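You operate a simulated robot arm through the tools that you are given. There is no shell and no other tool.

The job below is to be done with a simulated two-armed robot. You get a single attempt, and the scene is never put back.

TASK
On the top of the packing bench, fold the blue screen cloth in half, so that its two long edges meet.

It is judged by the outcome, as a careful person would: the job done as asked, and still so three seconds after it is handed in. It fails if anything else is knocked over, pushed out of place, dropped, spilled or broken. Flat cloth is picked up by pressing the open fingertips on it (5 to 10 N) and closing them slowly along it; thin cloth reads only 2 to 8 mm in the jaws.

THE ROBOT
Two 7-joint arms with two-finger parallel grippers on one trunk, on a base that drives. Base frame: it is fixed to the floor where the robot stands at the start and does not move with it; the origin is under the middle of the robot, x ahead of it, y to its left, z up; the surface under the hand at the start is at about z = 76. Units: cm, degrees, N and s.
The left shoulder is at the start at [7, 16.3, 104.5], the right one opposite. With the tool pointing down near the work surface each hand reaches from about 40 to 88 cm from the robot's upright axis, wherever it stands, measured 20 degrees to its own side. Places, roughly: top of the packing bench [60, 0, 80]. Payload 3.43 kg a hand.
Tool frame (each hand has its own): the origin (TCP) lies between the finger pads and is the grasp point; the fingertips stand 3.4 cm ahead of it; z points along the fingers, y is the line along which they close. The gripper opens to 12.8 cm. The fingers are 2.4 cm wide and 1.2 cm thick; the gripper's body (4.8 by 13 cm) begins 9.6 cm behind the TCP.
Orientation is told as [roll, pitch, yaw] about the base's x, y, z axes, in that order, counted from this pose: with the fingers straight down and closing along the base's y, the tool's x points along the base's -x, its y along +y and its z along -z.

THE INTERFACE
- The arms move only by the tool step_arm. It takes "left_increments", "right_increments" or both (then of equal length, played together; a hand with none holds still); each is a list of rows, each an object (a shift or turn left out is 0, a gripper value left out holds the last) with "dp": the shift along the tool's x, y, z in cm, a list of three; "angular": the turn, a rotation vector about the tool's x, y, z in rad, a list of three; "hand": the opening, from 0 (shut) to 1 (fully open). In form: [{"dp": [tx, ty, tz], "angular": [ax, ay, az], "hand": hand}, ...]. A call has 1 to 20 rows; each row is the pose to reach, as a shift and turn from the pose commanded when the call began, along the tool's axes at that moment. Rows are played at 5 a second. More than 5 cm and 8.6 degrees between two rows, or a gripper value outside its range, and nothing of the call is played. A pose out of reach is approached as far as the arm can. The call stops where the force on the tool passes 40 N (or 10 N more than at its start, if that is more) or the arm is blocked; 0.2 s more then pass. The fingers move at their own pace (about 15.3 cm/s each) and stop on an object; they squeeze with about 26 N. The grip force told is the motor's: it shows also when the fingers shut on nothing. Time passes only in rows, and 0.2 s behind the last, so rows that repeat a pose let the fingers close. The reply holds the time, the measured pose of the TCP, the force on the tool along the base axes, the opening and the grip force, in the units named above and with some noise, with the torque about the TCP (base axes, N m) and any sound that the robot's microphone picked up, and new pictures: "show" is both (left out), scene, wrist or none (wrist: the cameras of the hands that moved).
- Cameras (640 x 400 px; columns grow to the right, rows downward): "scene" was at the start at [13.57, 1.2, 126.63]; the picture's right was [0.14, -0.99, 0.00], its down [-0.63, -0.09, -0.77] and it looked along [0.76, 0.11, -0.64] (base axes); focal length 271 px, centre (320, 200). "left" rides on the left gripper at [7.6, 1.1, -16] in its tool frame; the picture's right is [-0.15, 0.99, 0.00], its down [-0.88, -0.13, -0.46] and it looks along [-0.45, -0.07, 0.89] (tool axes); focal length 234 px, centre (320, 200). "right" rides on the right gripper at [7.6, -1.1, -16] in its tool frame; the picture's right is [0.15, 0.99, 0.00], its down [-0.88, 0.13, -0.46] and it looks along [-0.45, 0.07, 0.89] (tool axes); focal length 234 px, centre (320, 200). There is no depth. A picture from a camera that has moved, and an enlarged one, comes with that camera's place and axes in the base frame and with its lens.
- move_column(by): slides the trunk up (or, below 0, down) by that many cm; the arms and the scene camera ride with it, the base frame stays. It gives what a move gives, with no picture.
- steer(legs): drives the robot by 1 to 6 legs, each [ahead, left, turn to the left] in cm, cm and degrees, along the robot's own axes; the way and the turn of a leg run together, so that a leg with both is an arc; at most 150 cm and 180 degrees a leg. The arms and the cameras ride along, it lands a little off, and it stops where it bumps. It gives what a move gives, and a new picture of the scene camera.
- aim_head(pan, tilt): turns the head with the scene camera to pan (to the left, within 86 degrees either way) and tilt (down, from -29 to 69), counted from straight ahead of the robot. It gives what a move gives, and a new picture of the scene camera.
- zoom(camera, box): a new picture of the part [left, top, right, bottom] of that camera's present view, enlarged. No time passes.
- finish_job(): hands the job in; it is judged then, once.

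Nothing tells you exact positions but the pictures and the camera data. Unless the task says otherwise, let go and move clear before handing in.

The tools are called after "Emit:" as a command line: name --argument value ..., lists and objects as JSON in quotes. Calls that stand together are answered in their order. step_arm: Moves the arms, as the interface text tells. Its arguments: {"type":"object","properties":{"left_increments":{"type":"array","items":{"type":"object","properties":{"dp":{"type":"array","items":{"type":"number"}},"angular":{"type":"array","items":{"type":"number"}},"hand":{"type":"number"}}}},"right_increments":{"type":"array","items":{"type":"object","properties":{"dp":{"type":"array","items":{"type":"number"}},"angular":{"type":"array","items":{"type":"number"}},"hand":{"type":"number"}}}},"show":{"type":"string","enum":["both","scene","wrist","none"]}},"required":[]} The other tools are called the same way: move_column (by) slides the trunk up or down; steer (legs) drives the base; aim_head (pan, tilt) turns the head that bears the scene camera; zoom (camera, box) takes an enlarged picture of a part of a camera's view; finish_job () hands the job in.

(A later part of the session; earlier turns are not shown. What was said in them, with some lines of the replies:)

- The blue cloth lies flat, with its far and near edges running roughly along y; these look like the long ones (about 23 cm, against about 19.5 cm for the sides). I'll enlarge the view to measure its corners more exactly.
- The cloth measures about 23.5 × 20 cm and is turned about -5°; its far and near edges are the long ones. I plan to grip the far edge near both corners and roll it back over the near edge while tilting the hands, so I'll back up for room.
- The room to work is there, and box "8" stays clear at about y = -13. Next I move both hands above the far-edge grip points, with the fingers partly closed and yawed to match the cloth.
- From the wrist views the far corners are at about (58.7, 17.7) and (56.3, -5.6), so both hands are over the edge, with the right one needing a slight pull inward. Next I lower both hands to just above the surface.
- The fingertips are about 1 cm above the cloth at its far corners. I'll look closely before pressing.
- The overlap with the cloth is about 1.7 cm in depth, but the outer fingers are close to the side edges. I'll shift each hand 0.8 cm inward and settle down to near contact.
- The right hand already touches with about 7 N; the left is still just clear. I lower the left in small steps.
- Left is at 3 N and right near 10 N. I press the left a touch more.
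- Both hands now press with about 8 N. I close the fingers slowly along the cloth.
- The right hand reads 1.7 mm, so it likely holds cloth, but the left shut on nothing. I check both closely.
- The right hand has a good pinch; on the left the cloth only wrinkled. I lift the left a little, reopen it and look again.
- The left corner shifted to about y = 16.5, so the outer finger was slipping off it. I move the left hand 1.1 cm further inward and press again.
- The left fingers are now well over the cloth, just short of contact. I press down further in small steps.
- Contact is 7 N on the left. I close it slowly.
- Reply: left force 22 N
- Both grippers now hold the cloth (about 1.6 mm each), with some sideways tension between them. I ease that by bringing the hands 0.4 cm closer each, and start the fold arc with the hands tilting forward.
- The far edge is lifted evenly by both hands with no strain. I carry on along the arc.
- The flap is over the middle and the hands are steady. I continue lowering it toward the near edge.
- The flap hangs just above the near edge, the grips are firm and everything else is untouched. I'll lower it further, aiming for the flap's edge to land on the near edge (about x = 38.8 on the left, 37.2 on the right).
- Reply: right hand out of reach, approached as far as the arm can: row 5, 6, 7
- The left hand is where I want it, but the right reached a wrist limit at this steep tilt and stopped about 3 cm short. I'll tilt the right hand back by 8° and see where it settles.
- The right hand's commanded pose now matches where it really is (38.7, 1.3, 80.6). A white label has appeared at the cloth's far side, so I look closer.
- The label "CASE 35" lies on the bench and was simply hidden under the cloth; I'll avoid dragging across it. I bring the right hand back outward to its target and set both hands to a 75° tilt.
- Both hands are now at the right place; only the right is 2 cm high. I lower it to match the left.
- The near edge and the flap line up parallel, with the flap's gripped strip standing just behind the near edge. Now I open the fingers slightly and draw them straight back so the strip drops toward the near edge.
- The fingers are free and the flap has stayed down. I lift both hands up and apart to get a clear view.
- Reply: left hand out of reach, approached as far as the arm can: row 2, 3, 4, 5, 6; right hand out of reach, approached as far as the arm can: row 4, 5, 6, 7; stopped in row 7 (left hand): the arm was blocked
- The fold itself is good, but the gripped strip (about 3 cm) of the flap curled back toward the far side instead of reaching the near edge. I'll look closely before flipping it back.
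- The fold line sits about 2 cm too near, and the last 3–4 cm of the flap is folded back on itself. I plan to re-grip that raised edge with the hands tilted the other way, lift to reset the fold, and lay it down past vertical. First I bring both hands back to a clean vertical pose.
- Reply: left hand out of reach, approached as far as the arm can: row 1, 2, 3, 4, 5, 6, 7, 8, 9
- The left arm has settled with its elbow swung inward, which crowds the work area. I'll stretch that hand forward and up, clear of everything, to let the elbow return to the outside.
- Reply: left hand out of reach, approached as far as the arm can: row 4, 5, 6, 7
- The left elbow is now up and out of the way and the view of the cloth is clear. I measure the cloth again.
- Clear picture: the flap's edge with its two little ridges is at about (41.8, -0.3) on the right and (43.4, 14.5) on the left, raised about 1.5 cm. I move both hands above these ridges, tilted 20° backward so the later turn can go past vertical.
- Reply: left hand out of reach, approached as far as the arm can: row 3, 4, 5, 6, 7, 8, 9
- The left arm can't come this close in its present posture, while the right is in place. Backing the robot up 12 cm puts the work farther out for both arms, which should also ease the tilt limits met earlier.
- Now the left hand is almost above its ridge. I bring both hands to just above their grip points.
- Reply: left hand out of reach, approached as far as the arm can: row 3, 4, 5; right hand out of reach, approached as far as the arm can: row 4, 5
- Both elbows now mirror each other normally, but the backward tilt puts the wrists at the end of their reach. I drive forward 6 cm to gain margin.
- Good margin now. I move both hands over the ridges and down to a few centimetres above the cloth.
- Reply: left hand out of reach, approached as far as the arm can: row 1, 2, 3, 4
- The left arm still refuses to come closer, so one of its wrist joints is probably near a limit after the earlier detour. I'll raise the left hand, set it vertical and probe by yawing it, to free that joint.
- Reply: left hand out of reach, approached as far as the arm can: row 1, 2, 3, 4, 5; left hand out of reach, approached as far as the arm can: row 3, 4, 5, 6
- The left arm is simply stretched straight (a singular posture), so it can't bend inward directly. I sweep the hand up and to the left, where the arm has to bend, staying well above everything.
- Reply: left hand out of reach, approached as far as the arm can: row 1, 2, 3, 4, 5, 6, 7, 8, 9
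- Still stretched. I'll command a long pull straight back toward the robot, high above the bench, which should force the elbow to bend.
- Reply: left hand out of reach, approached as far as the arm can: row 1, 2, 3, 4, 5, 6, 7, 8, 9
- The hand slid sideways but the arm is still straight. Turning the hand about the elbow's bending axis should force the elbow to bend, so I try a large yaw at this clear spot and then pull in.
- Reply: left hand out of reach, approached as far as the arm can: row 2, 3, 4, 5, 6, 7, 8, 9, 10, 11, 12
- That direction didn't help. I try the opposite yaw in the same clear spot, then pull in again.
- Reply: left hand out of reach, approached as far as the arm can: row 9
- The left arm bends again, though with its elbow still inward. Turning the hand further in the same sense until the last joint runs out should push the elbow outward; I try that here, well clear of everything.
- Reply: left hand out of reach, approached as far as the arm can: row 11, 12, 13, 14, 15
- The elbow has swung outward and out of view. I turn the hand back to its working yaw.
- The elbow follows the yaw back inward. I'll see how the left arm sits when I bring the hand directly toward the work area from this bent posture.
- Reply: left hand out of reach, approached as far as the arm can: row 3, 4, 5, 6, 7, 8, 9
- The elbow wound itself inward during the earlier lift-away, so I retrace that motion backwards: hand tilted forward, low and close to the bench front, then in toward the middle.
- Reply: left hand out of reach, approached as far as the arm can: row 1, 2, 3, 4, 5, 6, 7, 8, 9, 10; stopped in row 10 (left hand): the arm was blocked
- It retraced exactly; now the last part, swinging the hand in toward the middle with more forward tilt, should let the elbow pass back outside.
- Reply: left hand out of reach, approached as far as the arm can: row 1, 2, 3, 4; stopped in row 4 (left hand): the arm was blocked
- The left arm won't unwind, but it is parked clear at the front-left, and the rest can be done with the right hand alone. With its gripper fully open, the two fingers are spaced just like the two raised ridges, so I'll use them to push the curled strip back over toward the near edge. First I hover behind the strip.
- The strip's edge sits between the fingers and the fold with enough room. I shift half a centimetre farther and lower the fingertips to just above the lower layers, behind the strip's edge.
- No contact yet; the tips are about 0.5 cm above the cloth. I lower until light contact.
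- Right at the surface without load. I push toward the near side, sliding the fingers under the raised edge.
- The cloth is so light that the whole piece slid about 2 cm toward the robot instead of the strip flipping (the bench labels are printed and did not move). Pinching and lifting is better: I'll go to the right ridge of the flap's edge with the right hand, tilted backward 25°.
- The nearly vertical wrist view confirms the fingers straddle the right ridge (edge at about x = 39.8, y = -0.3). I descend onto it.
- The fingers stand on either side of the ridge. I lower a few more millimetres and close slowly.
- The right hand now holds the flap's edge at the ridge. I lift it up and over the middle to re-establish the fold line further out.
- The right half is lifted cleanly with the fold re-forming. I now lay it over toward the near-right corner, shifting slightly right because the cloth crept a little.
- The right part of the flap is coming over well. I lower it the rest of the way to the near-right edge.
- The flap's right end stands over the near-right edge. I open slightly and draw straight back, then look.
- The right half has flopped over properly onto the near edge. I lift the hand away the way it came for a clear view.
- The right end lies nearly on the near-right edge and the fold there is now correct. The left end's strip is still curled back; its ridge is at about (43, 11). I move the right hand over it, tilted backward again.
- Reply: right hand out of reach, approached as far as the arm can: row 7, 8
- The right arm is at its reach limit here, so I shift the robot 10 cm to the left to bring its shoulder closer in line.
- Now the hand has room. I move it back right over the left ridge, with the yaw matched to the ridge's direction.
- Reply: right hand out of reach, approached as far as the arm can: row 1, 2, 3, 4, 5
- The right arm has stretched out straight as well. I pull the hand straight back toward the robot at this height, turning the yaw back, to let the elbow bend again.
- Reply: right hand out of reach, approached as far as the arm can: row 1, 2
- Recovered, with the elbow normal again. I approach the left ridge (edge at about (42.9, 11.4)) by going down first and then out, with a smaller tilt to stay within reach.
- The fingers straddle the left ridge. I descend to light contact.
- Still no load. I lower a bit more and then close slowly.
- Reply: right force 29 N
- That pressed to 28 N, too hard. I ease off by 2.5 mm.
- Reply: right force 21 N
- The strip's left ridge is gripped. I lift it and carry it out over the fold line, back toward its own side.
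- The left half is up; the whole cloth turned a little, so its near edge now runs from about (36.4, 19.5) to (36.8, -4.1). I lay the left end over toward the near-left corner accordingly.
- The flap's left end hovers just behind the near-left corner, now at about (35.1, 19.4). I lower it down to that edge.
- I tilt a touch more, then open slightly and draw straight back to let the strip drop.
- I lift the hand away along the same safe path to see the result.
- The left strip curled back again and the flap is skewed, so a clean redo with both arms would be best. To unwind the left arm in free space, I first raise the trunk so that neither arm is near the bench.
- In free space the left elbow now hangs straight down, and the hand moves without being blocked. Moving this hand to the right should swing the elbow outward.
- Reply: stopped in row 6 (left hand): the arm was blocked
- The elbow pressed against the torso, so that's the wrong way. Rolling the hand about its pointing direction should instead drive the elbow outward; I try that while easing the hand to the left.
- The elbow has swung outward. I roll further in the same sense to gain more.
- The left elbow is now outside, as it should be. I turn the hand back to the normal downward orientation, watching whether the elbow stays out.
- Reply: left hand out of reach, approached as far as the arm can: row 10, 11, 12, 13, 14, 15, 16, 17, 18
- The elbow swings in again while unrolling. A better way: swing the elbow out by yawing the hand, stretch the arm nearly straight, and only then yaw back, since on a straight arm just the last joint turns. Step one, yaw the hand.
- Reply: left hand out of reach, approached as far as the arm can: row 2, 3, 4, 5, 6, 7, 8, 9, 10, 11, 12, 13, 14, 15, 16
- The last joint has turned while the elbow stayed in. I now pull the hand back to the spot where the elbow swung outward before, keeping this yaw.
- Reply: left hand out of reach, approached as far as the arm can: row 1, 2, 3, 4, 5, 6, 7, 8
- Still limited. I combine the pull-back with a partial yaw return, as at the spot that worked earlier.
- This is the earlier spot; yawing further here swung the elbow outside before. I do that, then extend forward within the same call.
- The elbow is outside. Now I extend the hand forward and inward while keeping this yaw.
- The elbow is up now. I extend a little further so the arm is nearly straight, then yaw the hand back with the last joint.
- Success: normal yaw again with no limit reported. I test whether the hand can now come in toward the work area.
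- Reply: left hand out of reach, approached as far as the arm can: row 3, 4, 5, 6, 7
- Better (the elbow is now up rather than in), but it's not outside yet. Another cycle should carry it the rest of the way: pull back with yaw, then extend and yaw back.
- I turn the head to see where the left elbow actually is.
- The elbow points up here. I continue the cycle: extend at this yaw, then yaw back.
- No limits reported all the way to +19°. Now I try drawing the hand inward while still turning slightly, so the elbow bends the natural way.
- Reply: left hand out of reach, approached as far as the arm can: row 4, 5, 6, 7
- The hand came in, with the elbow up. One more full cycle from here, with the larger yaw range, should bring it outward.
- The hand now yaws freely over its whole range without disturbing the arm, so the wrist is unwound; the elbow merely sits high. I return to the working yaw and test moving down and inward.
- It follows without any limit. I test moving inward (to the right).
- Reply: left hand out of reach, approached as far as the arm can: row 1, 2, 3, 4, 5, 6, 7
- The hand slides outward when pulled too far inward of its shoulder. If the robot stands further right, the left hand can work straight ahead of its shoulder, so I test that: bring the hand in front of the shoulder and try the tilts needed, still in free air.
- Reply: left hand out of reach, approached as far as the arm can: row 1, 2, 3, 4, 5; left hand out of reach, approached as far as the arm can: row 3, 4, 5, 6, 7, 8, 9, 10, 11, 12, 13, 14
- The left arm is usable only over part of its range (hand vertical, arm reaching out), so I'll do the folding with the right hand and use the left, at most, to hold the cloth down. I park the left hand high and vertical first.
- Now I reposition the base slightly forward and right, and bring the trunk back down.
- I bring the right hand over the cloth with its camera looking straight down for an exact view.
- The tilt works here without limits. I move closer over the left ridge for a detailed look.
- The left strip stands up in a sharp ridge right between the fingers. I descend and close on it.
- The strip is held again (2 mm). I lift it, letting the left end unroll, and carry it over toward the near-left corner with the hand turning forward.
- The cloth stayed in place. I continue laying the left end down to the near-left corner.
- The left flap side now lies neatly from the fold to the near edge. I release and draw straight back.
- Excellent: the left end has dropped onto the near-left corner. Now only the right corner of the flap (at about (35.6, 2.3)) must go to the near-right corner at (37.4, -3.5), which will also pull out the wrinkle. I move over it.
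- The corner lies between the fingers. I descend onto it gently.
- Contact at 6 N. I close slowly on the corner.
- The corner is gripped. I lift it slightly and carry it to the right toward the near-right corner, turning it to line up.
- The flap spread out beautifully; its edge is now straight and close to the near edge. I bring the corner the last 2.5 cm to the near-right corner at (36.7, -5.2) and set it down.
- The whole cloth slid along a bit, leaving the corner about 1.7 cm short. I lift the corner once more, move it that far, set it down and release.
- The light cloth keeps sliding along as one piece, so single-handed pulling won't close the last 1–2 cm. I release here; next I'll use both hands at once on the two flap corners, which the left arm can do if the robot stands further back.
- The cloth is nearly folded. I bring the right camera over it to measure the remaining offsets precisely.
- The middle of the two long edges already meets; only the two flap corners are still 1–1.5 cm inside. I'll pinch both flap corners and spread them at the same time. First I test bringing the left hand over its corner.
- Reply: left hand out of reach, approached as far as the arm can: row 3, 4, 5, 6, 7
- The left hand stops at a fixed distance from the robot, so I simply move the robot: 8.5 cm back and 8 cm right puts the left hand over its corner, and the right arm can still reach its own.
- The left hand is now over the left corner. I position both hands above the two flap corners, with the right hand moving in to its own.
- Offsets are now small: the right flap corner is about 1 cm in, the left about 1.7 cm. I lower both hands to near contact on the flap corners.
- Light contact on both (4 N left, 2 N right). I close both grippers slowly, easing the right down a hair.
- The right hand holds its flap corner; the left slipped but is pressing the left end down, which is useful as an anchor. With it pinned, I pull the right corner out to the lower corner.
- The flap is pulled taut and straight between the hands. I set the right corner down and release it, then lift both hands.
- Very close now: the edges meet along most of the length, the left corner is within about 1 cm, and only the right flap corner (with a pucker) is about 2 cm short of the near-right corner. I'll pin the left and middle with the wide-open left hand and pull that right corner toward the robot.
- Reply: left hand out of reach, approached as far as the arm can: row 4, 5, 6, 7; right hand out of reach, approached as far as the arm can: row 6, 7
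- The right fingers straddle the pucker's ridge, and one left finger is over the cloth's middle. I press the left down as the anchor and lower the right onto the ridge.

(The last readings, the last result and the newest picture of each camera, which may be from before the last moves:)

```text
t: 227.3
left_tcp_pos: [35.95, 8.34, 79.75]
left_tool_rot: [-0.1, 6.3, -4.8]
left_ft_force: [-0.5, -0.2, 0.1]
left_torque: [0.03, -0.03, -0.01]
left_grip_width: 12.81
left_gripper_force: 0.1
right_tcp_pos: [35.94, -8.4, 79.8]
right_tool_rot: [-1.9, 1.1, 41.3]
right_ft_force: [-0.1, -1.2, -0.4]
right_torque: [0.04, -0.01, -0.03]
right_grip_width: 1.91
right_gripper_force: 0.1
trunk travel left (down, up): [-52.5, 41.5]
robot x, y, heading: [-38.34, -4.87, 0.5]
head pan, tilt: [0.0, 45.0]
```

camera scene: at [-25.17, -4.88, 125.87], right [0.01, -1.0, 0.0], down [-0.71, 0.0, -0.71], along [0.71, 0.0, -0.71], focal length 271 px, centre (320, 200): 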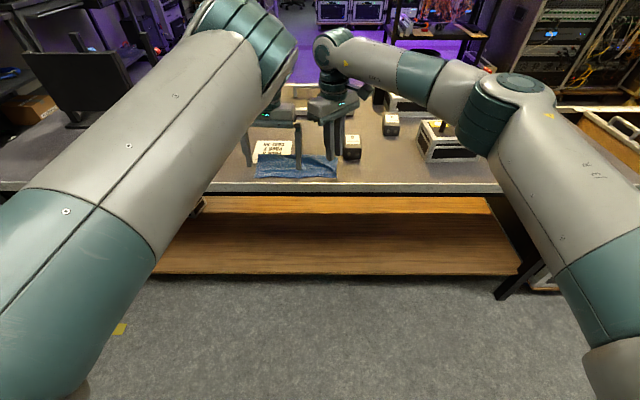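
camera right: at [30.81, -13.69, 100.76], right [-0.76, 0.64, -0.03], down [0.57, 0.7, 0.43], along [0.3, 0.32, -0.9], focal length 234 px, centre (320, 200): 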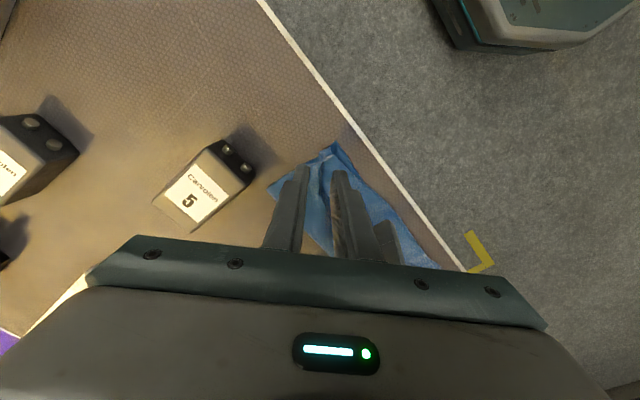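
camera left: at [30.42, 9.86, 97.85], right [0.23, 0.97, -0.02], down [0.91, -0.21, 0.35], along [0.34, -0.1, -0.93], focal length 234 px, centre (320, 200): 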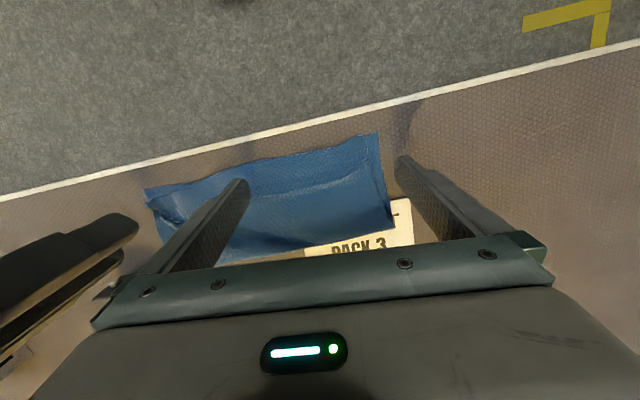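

Emit:
step_arm --left_increments '[{"dp": [0, 0, 0.15]}, {"dp": [0, 0, 0.25]}, {"dp": [0, 0, 0.32]}, {"dp": [0, 0, 0.32]}, {"dp": [0, 0, 0.32]}, {"dp": [0, 0, 0.32]}, {"dp": [0, 0, 0.32]}, {"dp": [0, 0, 0.32]}, {"dp": [0, 0, 0.32]}, {"dp": [0, 0, 0.32]}, {"dp": [0, 0, 0.32]}, {"dp": [0, 0, 0.32]}]' --right_increments '[{"dp": [0, 0, 0.1], "hand": 0.15}, {"dp": [0, 0, 0.15], "hand": 0.14}, {"dp": [0, 0, 0.15], "hand": 0.125}, {"dp": [0, 0, 0.15], "hand": 0.11}, {"dp": [0, 0, 0.15], "hand": 0.095}, {"dp": [0, 0, 0.15], "hand": 0.08}, {"dp": [0, 0, 0.15], "hand": 0.065}, {"dp": [0, 0, 0.15], "hand": 0.05}, {"dp": [0, 0, 0.15], "hand": 0.035}, {"dp": [0, 0, 0.15], "hand": 0.02}, {"dp": [0, 0, 0.15], "hand": 0}, {"dp": [0, 0, 0.15], "hand": 0}]' --show "none"

Emit:
zoom --camera "right" --box '[220, 80, 420, 220]'

```text
t: 229.9
left_tcp_pos: [35.96, 8.43, 79.52]
left_tool_rot: [-0.1, 6.2, -4.9]
left_ft_force: [4.0, -2.2, 21.4]
left_torque: [-1.47, -0.2, 0.26]
left_grip_width: 12.82
left_gripper_force: 0.1
right_tcp_pos: [35.77, -8.46, 79.73]
right_tool_rot: [-1.9, 1.1, 41.3]
right_ft_force: [0.2, 0.5, -0.3]
right_torque: [0.01, 0.02, 0.03]
right_grip_width: 0.18
right_gripper_force: 26.0
trunk travel left (down, up): [-52.5, 41.5]
robot x, y, heading: [-38.51, -4.98, 0.2]
head pan, tilt: [0.0, 45.0]
```

```text
2.86 times, centred on (320, 150) of right
camera zoom: at [30.71, -13.81, 95.89], right [-0.76, 0.65, -0.03], down [0.57, 0.7, 0.44], along [0.3, 0.32, -0.9], focal length 669 px, centre (320, 343)
```

zoom: 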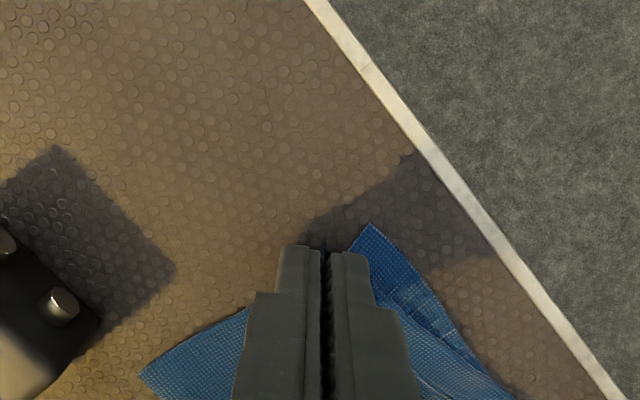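

The ridge is gripped and the left anchors the cloth at 21 N. I lift the corner slightly and pull it 2 cm toward the robot.

Emit:
step_arm --right_increments '[{"dp": [0, 0, -0.5]}, {"dp": [0, 0, -0.9]}, {"dp": [0.4, 0.33, -0.9]}, {"dp": [0.75, 0.66, -0.9]}, {"dp": [1.1, 1.0, -0.9]}, {"dp": [1.5, 1.32, -0.9]}, {"dp": [1.8, 1.55, -0.9]}, {"dp": [1.8, 1.55, -0.9]}]' --show "none"

Emit:
zoom --camera "right" --box '[220, 80, 420, 220]'

Emit:
zoom --camera "scene" --box '[230, 120, 350, 190]'

```text
t: 231.7
left_tcp_pos: [35.79, 8.4, 79.63]
left_tool_rot: [-0.1, 6.1, -4.9]
left_ft_force: [3.6, -2.8, 24.5]
left_torque: [-1.71, -0.16, 0.24]
left_grip_width: 12.81
left_gripper_force: 0.0
right_tcp_pos: [33.43, -8.48, 80.77]
right_tool_rot: [-1.9, 1.0, 41.3]
right_ft_force: [1.1, 2.6, 0.0]
right_torque: [0.13, -0.02, -0.02]
right_grip_width: 0.2
right_gripper_force: 25.8
trunk travel left (down, up): [-52.5, 41.5]
robot x, y, heading: [-38.72, -4.95, 0.3]
head pan, tilt: [0.0, 45.0]
```

```text
2.86 times, centred on (320, 150) of right
camera zoom: at [28.26, -13.74, 96.86], right [-0.76, 0.65, -0.03], down [0.57, 0.7, 0.44], along [0.3, 0.32, -0.9], focal length 669 px, centre (320, 343)
```

zoom: 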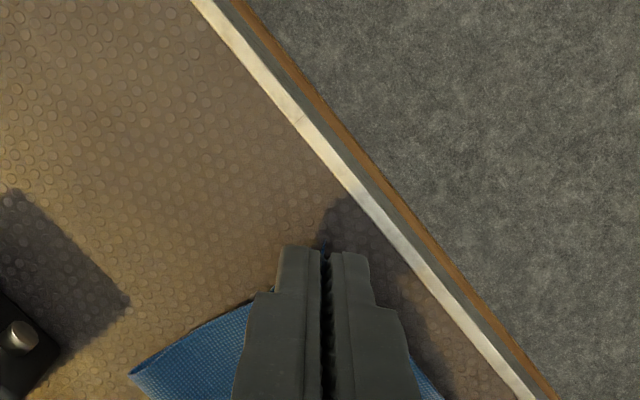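

```text
5.33 times, centred on (290, 155) of scene
camera zoom: at [-25.39, -4.89, 125.9], right [0.01, -1.0, 0.0], down [-0.71, 0.0, -0.71], along [0.71, 0.0, -0.71], focal length 1447 px, centre (480, 440)
```

zoom: 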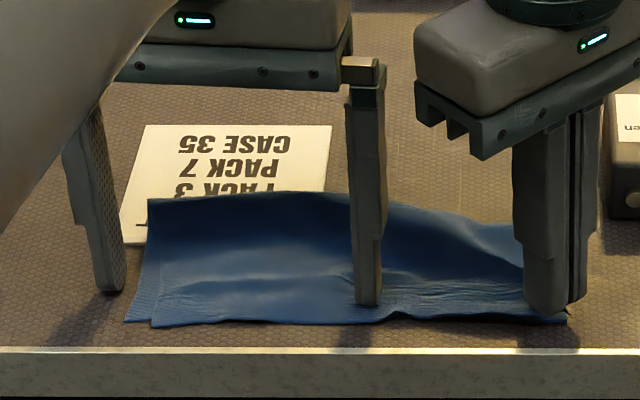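

The right corner now covers the lower corner, with the flap taut. I set it down, release, and lift both hands.

Emit:
step_arm --right_increments '[{"dp": [0, 0, 0.5]}, {"dp": [0, 0, 0.95]}, {"dp": [0, 0, 0.95], "hand": 0.03}, {"dp": [0, 0, 0.95], "hand": 0.06}, {"dp": [0, 0, 0.95], "hand": 0.1}, {"dp": [0, 0, -0.5], "hand": 0.12}, {"dp": [0, 0, -3], "hand": 0.12}, {"dp": [0, 0, -6], "hand": 0.12}, {"dp": [0, 0, -9], "hand": 0.12}]' --show "none"

Emit:
step_arm --left_increments '[{"dp": [-0.05, 0, -0.5]}, {"dp": [-0.3, 0, -3]}, {"dp": [-0.6, 0, -6]}, {"dp": [-0.9, 0, -9]}]' --show "none"

Emit:
zoom --camera "scene" --box '[230, 140, 350, 190]'

Emit:
zoom --camera "left" --box '[120, 90, 420, 250]'

Emit:
zoom --camera "right" --box '[240, 90, 480, 260]'

```text
t: 233.7
left_tcp_pos: [35.78, 8.41, 79.61]
left_tool_rot: [-0.1, 6.2, -4.8]
left_ft_force: [2.5, -0.5, 23.4]
left_torque: [-1.67, -0.14, 0.22]
left_grip_width: 12.78
left_gripper_force: 0.1
right_tcp_pos: [33.44, -8.0, 89.61]
right_tool_rot: [-2.0, 1.0, 41.3]
right_ft_force: [-0.5, -0.5, -0.1]
right_torque: [-0.01, -0.01, -0.02]
right_grip_width: 1.56
right_gripper_force: 0.0
trunk travel left (down, up): [-52.5, 41.5]
robot x, y, heading: [-38.36, -5.11, 0.3]
head pan, tilt: [0.0, 45.0]
```

```text
t: 234.7
left_tcp_pos: [37.81, 8.18, 88.33]
left_tool_rot: [-0.2, 6.3, -4.8]
left_ft_force: [0.2, 0.2, 0.0]
left_torque: [-0.01, -0.02, 0.0]
left_grip_width: 12.79
left_gripper_force: 0.1
right_tcp_pos: [33.62, -7.91, 89.47]
right_tool_rot: [-1.9, 1.1, 41.3]
right_ft_force: [0.6, 0.3, 0.3]
right_torque: [-0.02, 0.0, 0.02]
right_grip_width: 1.57
right_gripper_force: 0.1
trunk travel left (down, up): [-52.5, 41.5]
robot x, y, heading: [-38.62, -5.11, 0.4]
head pan, tilt: [0.0, 45.0]
```

```text
5.33 times, centred on (290, 165) of scene
camera zoom: at [-25.2, -4.88, 125.86], right [0.01, -1.0, 0.0], down [-0.71, 0.0, -0.71], along [0.71, 0.0, -0.71], focal length 1447 px, centre (480, 387)
```

zoom: 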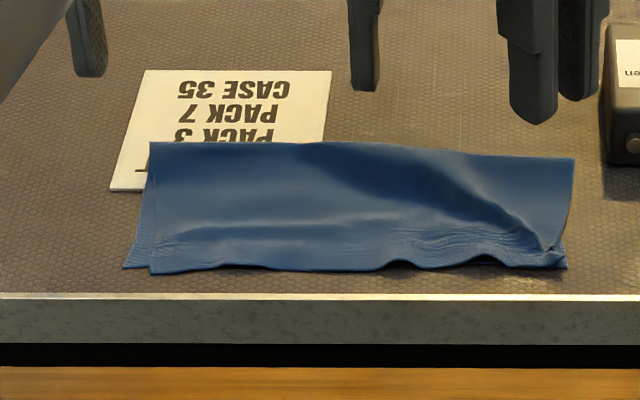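

```text
2.13 times, centred on (270, 170) of left
camera zoom: at [32.21, 9.63, 105.04], right [0.23, 0.97, -0.02], down [0.91, -0.21, 0.36], along [0.34, -0.1, -0.93], focal length 500 px, centre (427, 264)
```

zoom: 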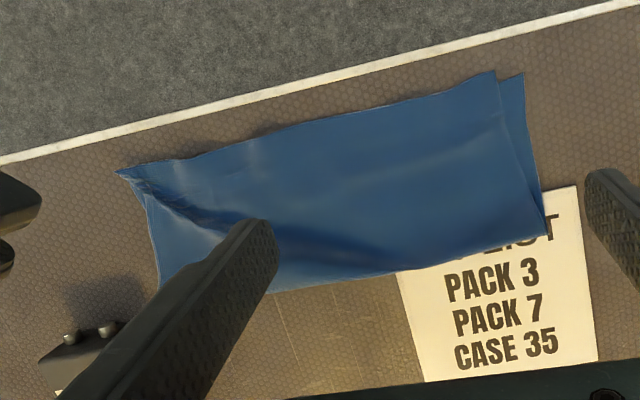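

```text
2.35 times, centred on (360, 175) of right
camera zoom: at [28.45, -13.35, 105.62], right [-0.76, 0.65, -0.03], down [0.57, 0.7, 0.43], along [0.3, 0.31, -0.9], focal length 551 px, centre (226, 259)
```

zoom: 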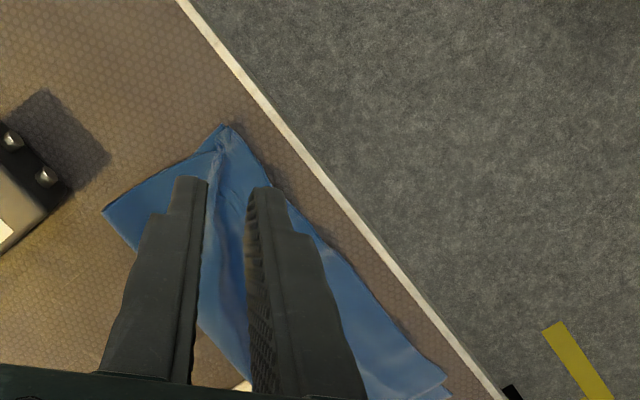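

The two long edges now meet along the whole length; the left corner is offset sideways by just over 1 cm, and a shallow wrinkle remains near the right. I move both hands well clear and take a last look.

Emit:
step_arm --left_increments '[{"dp": [0, 2, -3]}, {"dp": [0, 5, -5]}, {"dp": [0, 9, -7]}, {"dp": [0, 13, -9]}, {"dp": [0, 13, -9]}]' --right_increments '[{"dp": [1, 0, -3]}, {"dp": [3, -1, -6]}, {"dp": [6, -3, -8]}, {"dp": [9, -5, -10]}, {"dp": [9, -5, -10]}]' --show "none"

Emit:
steer --legs '[[-12, 0, 0]]'

Emit:
zoom --camera "scene" --box '[220, 90, 380, 180]'

```text
t: 235.9
left_tcp_pos: [39.92, 20.96, 97.2]
left_tool_rot: [-0.2, 6.5, -4.9]
left_ft_force: [-0.8, 0.4, 0.1]
left_torque: [-0.02, 0.0, 0.01]
left_grip_width: 12.81
left_gripper_force: 0.1
right_tcp_pos: [29.82, -17.42, 99.8]
right_tool_rot: [-1.7, 1.1, 41.4]
right_ft_force: [0.0, -0.2, -0.2]
right_torque: [0.02, -0.02, 0.01]
right_grip_width: 1.53
right_gripper_force: 0.0
trunk travel left (down, up): [-52.5, 41.5]
robot x, y, heading: [-38.4, -5.03, 0.4]
head pan, tilt: [0.0, 45.0]
```

```text
t: 237.2
left_tcp_pos: [27.92, 21.2, 97.26]
left_tool_rot: [-0.1, 6.2, -4.7]
left_ft_force: [0.6, 0.1, -0.2]
left_torque: [0.0, 0.01, 0.03]
left_grip_width: 12.79
left_gripper_force: 0.0
right_tcp_pos: [17.9, -17.31, 99.94]
right_tool_rot: [-2.0, 1.2, 41.3]
right_ft_force: [0.4, 0.5, -0.6]
right_torque: [-0.01, -0.03, -0.03]
right_grip_width: 1.51
right_gripper_force: 0.1
trunk travel left (down, up): [-52.5, 41.5]
robot x, y, heading: [-50.47, -4.99, 0.4]
head pan, tilt: [0.0, 45.0]
camera scene: at [-37.12, -4.92, 125.86], right [0.01, -1.0, 0.0], down [-0.71, -0.01, -0.71], along [0.71, 0.01, -0.71], focal length 271 px, centre (320, 200)
```

scene: 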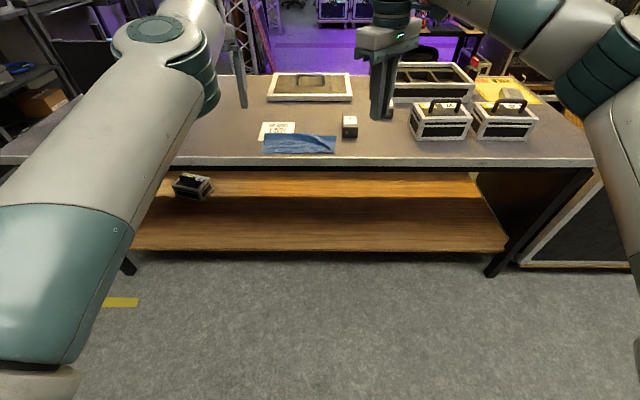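

```text
4.00 times, centred on (300, 135) of scene
camera zoom: at [-37.12, -4.92, 125.86], right [0.01, -1.0, 0.0], down [-0.71, -0.01, -0.71], along [0.71, 0.01, -0.71], focal length 1086 px, centre (400, 460)
```

zoom: 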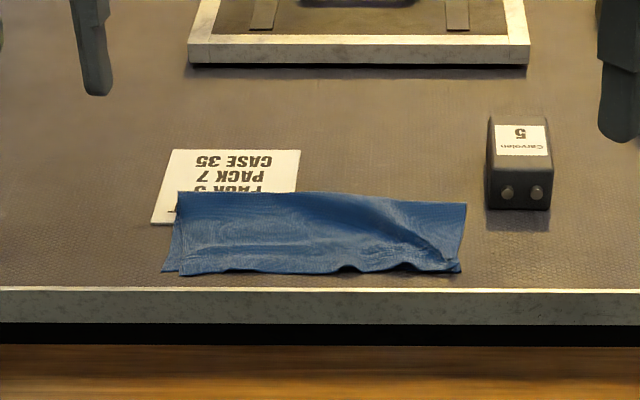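

Emit:
finish_job

```text
The job is handed in.
```

The blue cloth is folded in half on the bench, with its two long edges meeting along their whole length. I let go and backed both hands clear before handing in.

- **Alignment:** the flap's left corner sits about 1.3 cm to the side of the corner beneath it. The right corner is within a few millimetres.
- **Wrinkle:** a shallow diagonal wrinkle remains near the right end. I left it, because pressing it flat could have pushed that corner out of line.
- **Cloth position:** the cloth slid about 4–5 cm toward the robot and to the right while I worked, so it is not quite where it started. It is still entirely on the bench top.
- **Other items:** nothing else on the bench looked moved or knocked over in the last view. The "PACK / CASE" label that was under the cloth is still in its original place.

The first attempt left the edge curled back. The left arm then got stuck in a bad posture, so most of the refolding was done with the right hand alone. Both hands worked together again for the final alignment.
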